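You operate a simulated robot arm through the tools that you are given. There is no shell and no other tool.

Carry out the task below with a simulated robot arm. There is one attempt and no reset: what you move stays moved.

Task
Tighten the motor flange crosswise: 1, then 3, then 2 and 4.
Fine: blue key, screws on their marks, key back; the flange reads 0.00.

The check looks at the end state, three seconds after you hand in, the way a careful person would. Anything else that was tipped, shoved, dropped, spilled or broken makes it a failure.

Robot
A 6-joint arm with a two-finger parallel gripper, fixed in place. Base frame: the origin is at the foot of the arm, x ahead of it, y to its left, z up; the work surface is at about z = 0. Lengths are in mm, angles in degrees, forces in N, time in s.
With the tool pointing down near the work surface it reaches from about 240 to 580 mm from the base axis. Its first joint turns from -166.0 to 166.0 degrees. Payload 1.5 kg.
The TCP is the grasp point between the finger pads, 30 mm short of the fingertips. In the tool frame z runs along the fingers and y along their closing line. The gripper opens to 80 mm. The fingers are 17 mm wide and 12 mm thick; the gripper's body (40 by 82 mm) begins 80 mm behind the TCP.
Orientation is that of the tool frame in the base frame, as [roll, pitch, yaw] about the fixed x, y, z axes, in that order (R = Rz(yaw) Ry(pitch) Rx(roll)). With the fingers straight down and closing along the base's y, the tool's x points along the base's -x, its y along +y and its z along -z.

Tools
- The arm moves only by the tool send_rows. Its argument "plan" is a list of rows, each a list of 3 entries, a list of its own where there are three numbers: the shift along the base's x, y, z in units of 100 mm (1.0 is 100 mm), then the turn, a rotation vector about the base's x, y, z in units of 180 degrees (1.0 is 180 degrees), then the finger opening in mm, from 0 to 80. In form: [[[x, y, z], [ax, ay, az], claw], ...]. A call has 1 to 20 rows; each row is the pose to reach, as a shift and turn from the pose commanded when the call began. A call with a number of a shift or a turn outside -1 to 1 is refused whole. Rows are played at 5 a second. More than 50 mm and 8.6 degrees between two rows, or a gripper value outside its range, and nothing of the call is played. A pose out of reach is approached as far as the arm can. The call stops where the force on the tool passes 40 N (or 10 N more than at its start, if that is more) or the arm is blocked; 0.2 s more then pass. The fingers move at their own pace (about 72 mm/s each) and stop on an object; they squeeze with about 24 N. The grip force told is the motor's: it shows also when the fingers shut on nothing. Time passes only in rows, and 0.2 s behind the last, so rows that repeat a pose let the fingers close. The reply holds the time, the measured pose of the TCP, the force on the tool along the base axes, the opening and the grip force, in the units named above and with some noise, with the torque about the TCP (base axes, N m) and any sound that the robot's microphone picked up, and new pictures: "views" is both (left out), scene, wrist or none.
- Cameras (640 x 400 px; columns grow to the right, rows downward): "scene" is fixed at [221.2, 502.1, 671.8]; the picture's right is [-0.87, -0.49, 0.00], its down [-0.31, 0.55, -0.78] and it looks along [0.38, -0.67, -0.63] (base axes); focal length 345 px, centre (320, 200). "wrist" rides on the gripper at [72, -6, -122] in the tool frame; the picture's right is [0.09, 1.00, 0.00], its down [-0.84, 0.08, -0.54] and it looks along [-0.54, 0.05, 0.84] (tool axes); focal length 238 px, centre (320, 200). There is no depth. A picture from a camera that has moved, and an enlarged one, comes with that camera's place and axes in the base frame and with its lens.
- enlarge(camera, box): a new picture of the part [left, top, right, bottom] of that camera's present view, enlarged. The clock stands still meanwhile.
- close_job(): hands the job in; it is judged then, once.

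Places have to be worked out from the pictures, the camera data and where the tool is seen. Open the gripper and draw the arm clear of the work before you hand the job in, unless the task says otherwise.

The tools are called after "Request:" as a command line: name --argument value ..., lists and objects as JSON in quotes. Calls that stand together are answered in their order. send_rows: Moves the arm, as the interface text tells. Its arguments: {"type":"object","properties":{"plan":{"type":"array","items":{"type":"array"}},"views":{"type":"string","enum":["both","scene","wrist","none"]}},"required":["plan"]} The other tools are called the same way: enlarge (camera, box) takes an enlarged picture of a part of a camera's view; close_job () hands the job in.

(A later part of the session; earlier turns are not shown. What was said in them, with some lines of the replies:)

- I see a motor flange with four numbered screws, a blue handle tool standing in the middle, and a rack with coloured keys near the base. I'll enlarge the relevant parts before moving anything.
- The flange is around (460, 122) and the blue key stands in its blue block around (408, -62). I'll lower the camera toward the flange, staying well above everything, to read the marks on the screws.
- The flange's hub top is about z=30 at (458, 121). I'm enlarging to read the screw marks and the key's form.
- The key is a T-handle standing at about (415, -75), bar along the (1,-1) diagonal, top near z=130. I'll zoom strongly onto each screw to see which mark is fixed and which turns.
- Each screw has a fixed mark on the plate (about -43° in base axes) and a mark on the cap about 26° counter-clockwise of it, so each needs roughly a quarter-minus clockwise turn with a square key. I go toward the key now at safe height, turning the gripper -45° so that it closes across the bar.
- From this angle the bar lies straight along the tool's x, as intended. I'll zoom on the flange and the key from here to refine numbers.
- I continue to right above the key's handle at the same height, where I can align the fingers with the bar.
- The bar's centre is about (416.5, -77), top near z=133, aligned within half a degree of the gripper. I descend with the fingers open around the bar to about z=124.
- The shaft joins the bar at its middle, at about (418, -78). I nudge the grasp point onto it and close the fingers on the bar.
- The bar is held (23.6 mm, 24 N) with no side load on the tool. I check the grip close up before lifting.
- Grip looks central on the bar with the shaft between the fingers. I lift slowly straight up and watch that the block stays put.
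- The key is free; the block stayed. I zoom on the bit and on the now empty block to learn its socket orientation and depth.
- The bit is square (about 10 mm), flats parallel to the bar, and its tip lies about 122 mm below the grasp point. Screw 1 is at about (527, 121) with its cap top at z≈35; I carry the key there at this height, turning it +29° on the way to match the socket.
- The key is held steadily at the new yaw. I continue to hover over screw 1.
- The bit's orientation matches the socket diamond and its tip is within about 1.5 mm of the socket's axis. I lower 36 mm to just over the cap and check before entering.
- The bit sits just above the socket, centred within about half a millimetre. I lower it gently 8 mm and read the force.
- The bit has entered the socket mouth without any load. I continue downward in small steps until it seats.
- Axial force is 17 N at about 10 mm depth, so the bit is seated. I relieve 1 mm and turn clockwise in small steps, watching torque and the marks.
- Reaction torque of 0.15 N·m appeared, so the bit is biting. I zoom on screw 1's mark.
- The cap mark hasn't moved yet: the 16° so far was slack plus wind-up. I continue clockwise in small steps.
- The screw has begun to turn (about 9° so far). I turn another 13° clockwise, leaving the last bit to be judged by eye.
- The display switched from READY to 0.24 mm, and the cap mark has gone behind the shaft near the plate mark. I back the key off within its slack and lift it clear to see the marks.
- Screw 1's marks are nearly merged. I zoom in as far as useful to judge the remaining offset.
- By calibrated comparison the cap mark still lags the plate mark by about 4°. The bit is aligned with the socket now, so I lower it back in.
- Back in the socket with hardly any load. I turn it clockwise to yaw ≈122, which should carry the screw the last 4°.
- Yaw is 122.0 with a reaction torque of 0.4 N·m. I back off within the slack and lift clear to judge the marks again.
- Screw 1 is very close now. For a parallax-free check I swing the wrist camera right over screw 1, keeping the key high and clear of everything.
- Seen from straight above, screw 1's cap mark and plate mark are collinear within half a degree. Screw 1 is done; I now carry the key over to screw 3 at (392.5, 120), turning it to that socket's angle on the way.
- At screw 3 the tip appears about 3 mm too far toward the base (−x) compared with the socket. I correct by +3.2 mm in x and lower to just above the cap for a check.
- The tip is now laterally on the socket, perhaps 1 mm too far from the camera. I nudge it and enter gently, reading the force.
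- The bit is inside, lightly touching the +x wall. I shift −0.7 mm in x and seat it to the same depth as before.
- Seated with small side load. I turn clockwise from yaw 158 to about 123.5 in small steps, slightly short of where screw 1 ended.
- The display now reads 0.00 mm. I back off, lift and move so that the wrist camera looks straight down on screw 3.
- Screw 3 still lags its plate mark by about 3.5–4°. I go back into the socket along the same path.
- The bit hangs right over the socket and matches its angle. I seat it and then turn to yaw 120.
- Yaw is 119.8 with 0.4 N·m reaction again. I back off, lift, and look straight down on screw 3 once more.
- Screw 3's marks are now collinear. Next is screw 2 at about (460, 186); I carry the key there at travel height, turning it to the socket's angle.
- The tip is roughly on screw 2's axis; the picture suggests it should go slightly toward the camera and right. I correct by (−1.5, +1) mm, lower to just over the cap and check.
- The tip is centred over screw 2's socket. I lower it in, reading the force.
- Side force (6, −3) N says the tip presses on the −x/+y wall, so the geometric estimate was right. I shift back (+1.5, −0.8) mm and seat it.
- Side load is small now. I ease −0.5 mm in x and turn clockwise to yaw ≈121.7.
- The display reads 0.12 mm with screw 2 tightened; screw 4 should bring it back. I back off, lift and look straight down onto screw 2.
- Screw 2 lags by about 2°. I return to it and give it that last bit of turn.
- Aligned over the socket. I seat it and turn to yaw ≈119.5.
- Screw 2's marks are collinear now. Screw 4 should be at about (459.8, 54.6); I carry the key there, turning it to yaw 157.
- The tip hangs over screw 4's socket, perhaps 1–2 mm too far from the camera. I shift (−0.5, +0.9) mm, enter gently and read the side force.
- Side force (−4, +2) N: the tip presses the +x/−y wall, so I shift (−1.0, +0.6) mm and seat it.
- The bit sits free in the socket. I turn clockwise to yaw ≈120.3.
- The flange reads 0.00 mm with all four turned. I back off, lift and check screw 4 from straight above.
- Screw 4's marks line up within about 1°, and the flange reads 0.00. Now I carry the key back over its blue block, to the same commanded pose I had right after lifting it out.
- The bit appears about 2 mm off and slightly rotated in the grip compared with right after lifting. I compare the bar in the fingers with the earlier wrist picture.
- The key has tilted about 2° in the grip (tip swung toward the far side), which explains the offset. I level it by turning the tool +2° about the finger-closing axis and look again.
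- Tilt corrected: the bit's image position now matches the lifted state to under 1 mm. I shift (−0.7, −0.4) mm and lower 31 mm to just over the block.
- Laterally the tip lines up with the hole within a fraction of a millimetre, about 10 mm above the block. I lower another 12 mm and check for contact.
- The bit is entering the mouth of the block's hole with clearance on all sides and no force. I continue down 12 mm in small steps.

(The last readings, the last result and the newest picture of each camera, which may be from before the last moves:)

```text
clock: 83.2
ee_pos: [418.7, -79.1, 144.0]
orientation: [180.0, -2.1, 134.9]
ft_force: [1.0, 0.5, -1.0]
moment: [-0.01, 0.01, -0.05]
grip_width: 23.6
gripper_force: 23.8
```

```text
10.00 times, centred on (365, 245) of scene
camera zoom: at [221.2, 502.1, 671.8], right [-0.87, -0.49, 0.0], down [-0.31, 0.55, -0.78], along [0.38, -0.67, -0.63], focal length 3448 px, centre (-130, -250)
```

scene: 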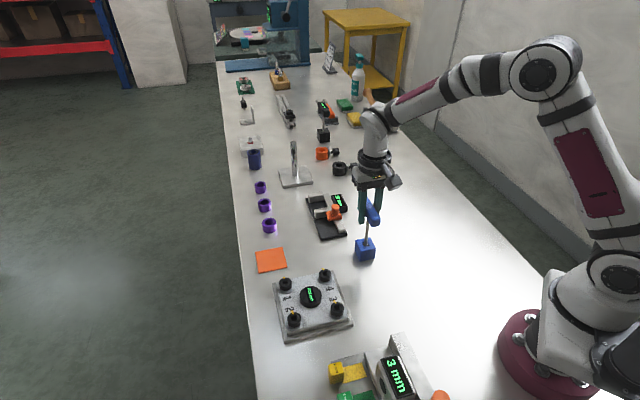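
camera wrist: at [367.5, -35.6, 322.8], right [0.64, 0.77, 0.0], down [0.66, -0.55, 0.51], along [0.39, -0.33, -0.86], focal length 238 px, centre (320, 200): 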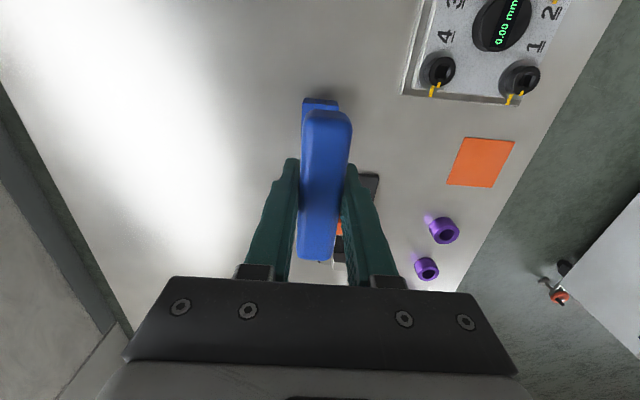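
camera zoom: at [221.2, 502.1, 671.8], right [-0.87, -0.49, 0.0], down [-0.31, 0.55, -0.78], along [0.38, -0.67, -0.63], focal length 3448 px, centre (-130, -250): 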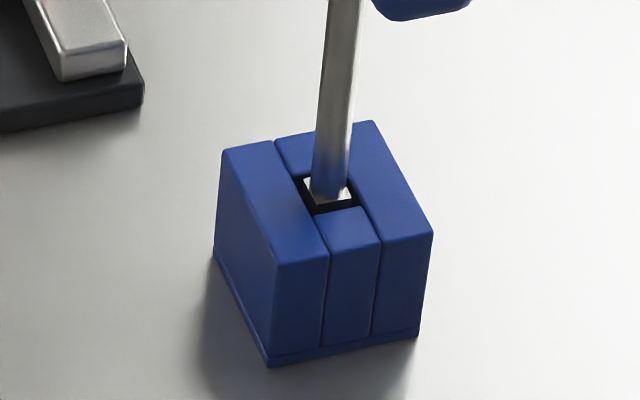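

The bit is down inside the hole, still force-free. I continue to the original depth, in small steps so that the motion stops on contact.

Request:
send_rows --plan '[[[0, 0, -0.03], [0, 0, 0], 10], [[0, 0, -0.06], [0, 0, 0], 10], [[0, 0, -0.09], [0, 0, 0], 10], [[0, 0, -0.12], [0, 0, 0], 10], [[0, 0, -0.15], [0, 0, 0], 10], [[0, 0, -0.17], [0, 0, 0], 10], [[0, 0, -0.17], [0, 0, 0], 10]]' --views "scene"

Request:
enlarge --camera "scene" --box '[340, 190, 395, 270]'

```text
clock: 84.8
ee_pos: [417.1, -79.8, 126.5]
orientation: [-180.0, -2.0, 134.9]
ft_force: [-0.4, 0.2, -1.2]
moment: [0.0, -0.03, -0.01]
grip_width: 23.6
gripper_force: 23.6
```

scene: 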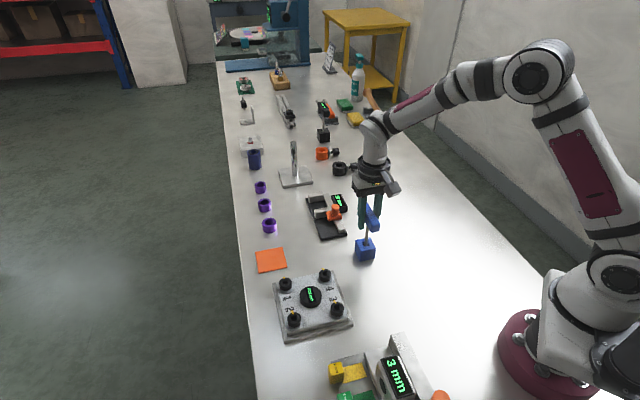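

```text
5.00 times, centred on (368, 230) of scene
camera zoom: at [221.2, 502.1, 671.8], right [-0.87, -0.49, 0.0], down [-0.31, 0.55, -0.78], along [0.38, -0.67, -0.63], focal length 1724 px, centre (82, 50)
```

zoom: 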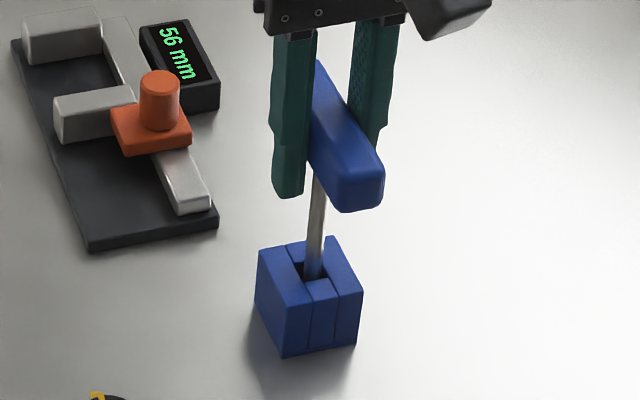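

No contact yet; the key was originally seated about 3 mm lower. I lower millimetre by millimetre.

Request:
send_rows --plan '[[[0, 0, -0.01], [0, 0, 0], 10], [[0, 0, -0.02], [0, 0, 0], 10], [[0, 0, -0.03], [0, 0, 0], 10], [[0, 0, -0.03], [0, 0, 0], 10]]' --views "none"

```text
clock: 85.8
ee_pos: [417.8, -80.2, 125.8]
orientation: [-180.0, -2.0, 134.8]
ft_force: [-1.7, 0.6, 2.6]
moment: [0.08, 0.14, 0.01]
grip_width: 23.4
gripper_force: 24.3
```

Light contact: the key rests on the block's floor at its original depth. I open the fingers gradually without moving.

Request:
send_rows --plan '[[[0, 0, 0], [0, 0, 0], 24], [[0, 0, 0], [0, 0, 0], 28], [[0, 0, 0], [0, 0, 0], 36], [[0, 0, 0], [0, 0, 0], 50], [[0, 0, 0], [0, 0, 0], 65], [[0, 0, 0], [0, 0, 0], 80], [[0, 0, 0], [0, 0, 0], 80], [[0, 0, 0], [0, 0, 0], 80]]' --views "both"

Request:
enlarge --camera "scene" --box '[340, 190, 395, 270]'

```text
clock: 87.6
ee_pos: [419.4, -79.6, 124.4]
orientation: [-180.0, -2.0, 134.9]
ft_force: [-0.4, 0.2, -0.2]
moment: [0.0, 0.02, 0.03]
grip_width: 79.9
gripper_force: 0.0
camera wrist: at [366.2, -36.1, 248.2], right [0.64, 0.77, 0.0], down [0.66, -0.55, 0.51], along [0.39, -0.33, -0.86], focal length 238 px, centre (320, 200)
```

scene: 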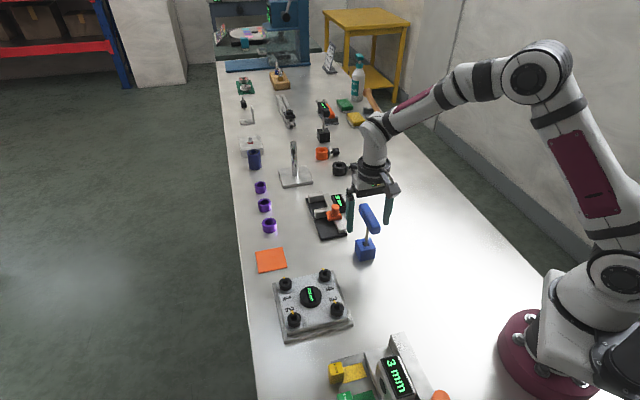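
wrist: 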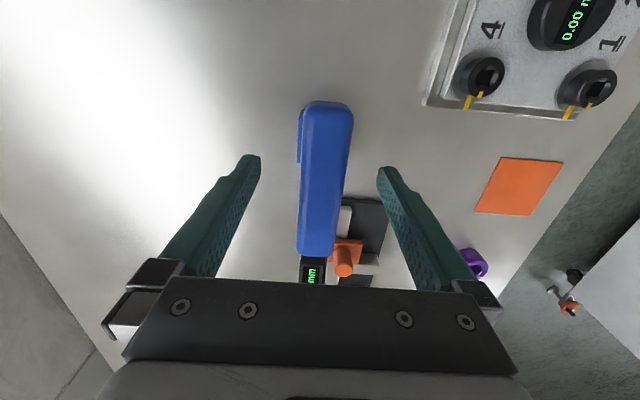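

```text
5.00 times, centred on (368, 230) of scene
camera zoom: at [221.2, 502.1, 671.8], right [-0.87, -0.49, 0.0], down [-0.31, 0.55, -0.78], along [0.38, -0.67, -0.63], focal length 1724 px, centre (82, 50)
```

zoom: 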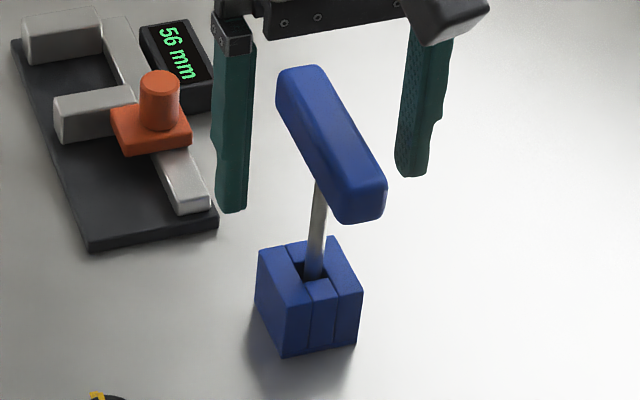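

The key stands upright in its block just as at the start. I lift the open gripper straight up and undo the 2° tilt only once clear of the bar.

Request:
send_rows --plan '[[[0, 0, 0.1], [0, 0, 0], 80], [[0, 0, 0.25], [0, 0, 0], 80], [[0, 0, 0.45], [0, 0, 0], 80], [[0, 0, 0.7], [0, 0, 0], 80], [[0, 0, 0.95], [-0.004, -0.004, 0], 80], [[0, 0, 0.95], [-0.0082, -0.0082, 0], 80], [[0, 0, 0.95], [-0.0082, -0.0082, 0], 80]]' --views "both"

Request:
enlarge --camera "scene" --box '[340, 190, 395, 270]'

Request:
enlarge --camera "scene" --box '[268, 255, 358, 345]'

```text
clock: 89.2
ee_pos: [419.2, -80.3, 219.4]
orientation: [180.0, 0.1, 134.9]
ft_force: [-0.6, 0.3, 0.1]
moment: [-0.01, 0.01, 0.0]
grip_width: 80.0
gripper_force: 0.0
camera wrist: at [363.4, -32.8, 340.8], right [0.64, 0.77, 0.0], down [0.65, -0.54, 0.54], along [0.42, -0.35, -0.84], focal length 238 px, centre (320, 200)
```

scene: 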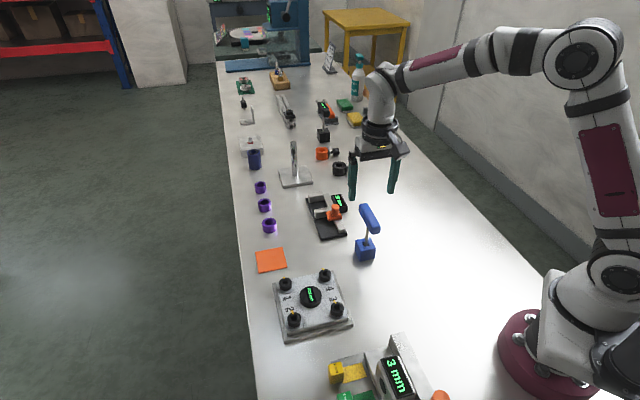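
wrist: 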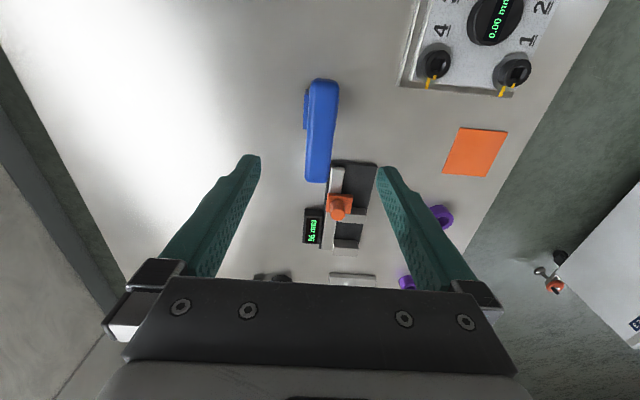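

```text
5.00 times, centred on (368, 230) of scene
camera zoom: at [221.2, 502.1, 671.8], right [-0.87, -0.49, 0.0], down [-0.31, 0.55, -0.78], along [0.38, -0.67, -0.63], focal length 1724 px, centre (82, 50)
```

zoom: 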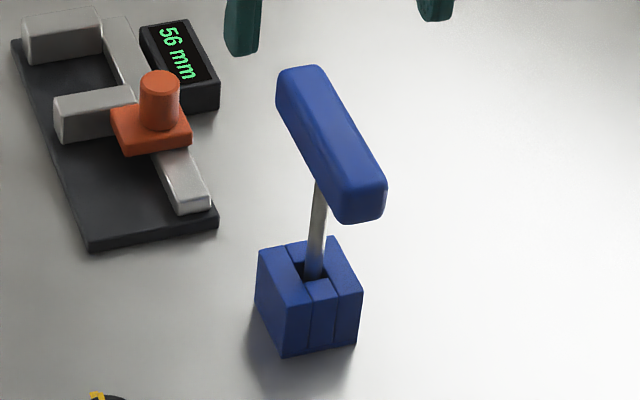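

```text
4.44 times, centred on (313, 300) of scene
camera zoom: at [221.2, 502.1, 671.8], right [-0.87, -0.49, 0.0], down [-0.31, 0.55, -0.78], along [0.38, -0.67, -0.63], focal length 1532 px, centre (351, -244)
```

zoom: 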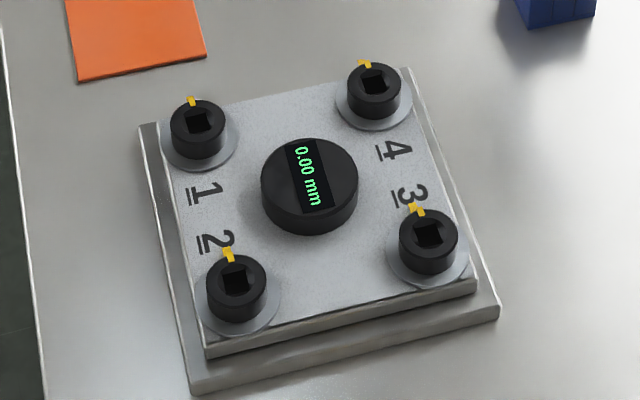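

Key is back, flange reads 0.00, all marks in line. I draw the open gripper up and back toward its starting pose, clear of the work.

Request:
send_rows --plan '[[[-0.03, 0.1, 0.25], [0, 0, 0.04], 80], [[-0.07, 0.25, 0.5], [0, 0, 0.08], 80], [[-0.12, 0.45, 0.75], [0, 0, 0.12], 80], [[-0.18, 0.65, 1.0], [0, 0, 0.16], 80], [[-0.25, 0.85, 1.0], [0, 0, 0.2], 80], [[-0.32, 1.0, 1.0], [0, 0, 0.24], 80], [[-0.32, 1.0, 1.0], [0, 0, 0.25], 80], [[-0.32, 1.0, 1.0], [0, 0, 0.25], 80]]' --views "both"

Request:
enlarge --camera "wrist" --box '[290, 70, 430, 210]'

Request:
enlarge --camera "scene" --box '[230, 130, 400, 350]'

```text
clock: 91.0
ee_pos: [387.5, 21.0, 318.8]
orientation: [179.9, 0.1, -179.9]
ft_force: [-0.2, 0.0, 0.2]
moment: [-0.01, -0.01, 0.0]
grip_width: 80.0
gripper_force: 0.1
camera wrist: at [315.1, 14.7, 440.6], right [-0.09, 1.0, 0.0], down [0.84, 0.08, 0.54], along [0.54, 0.05, -0.84], focal length 238 px, centre (320, 200)
```

scene: 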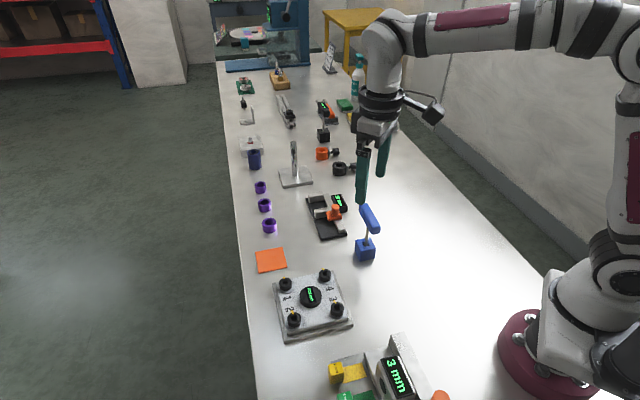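
wrist: 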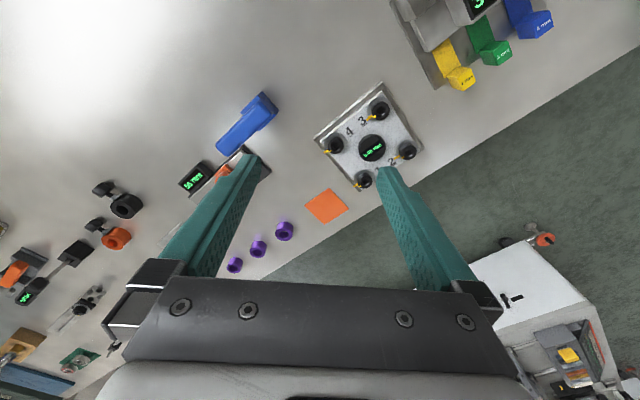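

```text
2.86 times, centred on (360, 140) of wrist
camera zoom: at [315.1, 14.7, 440.6], right [-0.09, 1.0, 0.0], down [0.84, 0.08, 0.54], along [0.54, 0.05, -0.84], focal length 681 px, centre (206, 371)
```

zoom: 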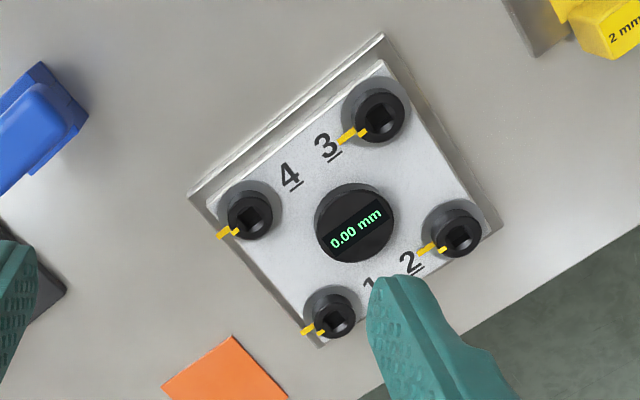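

```text
1.82 times, centred on (315, 240) of scene
camera zoom: at [221.2, 502.1, 671.8], right [-0.87, -0.49, 0.0], down [-0.31, 0.55, -0.78], along [0.38, -0.67, -0.63], focal length 627 px, centre (329, 127)
```

zoom: 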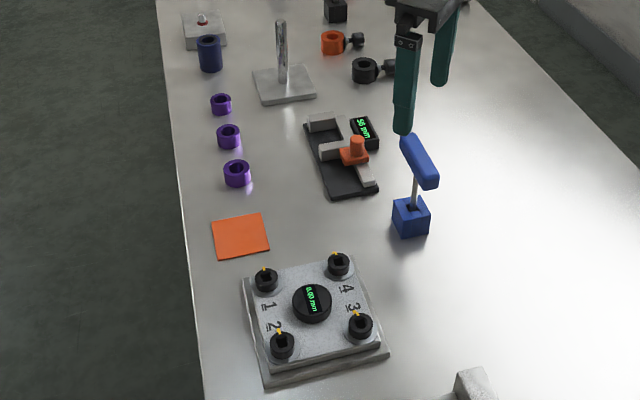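

Everything is in place: the flange reads 0.00 mm, all four cap marks meet their plate marks, the blue key stands in its block, nothing else has moved, and the open gripper is clear. I hand the job in.

Request:
close_job

```text
The job is handed in.
```

The motor flange is tightened crosswise (1, then 3, then 2 and 4) with the blue key. It read 0.00 mm when I handed the job in.

- **Screws:** viewed from straight above, the marks on screws 1, 2 and 3 line up within about a degree. Screw 4 is about 1° short of its mark. Screws 1, 2 and 3 each needed a second small turn to get there.
- **Display:** it showed 0.24 mm after screw 1, 0.00 mm after 3, 0.12 mm after 2 and 0.00 mm after 4.
- **Key:** it stands upright in its blue block at its original depth. It had tilted about 2° in the grip, so I straightened it before putting it back.
- **Surroundings:** I saw nothing else moved or tipped in the final pictures. The gripper is open and clear of the work.
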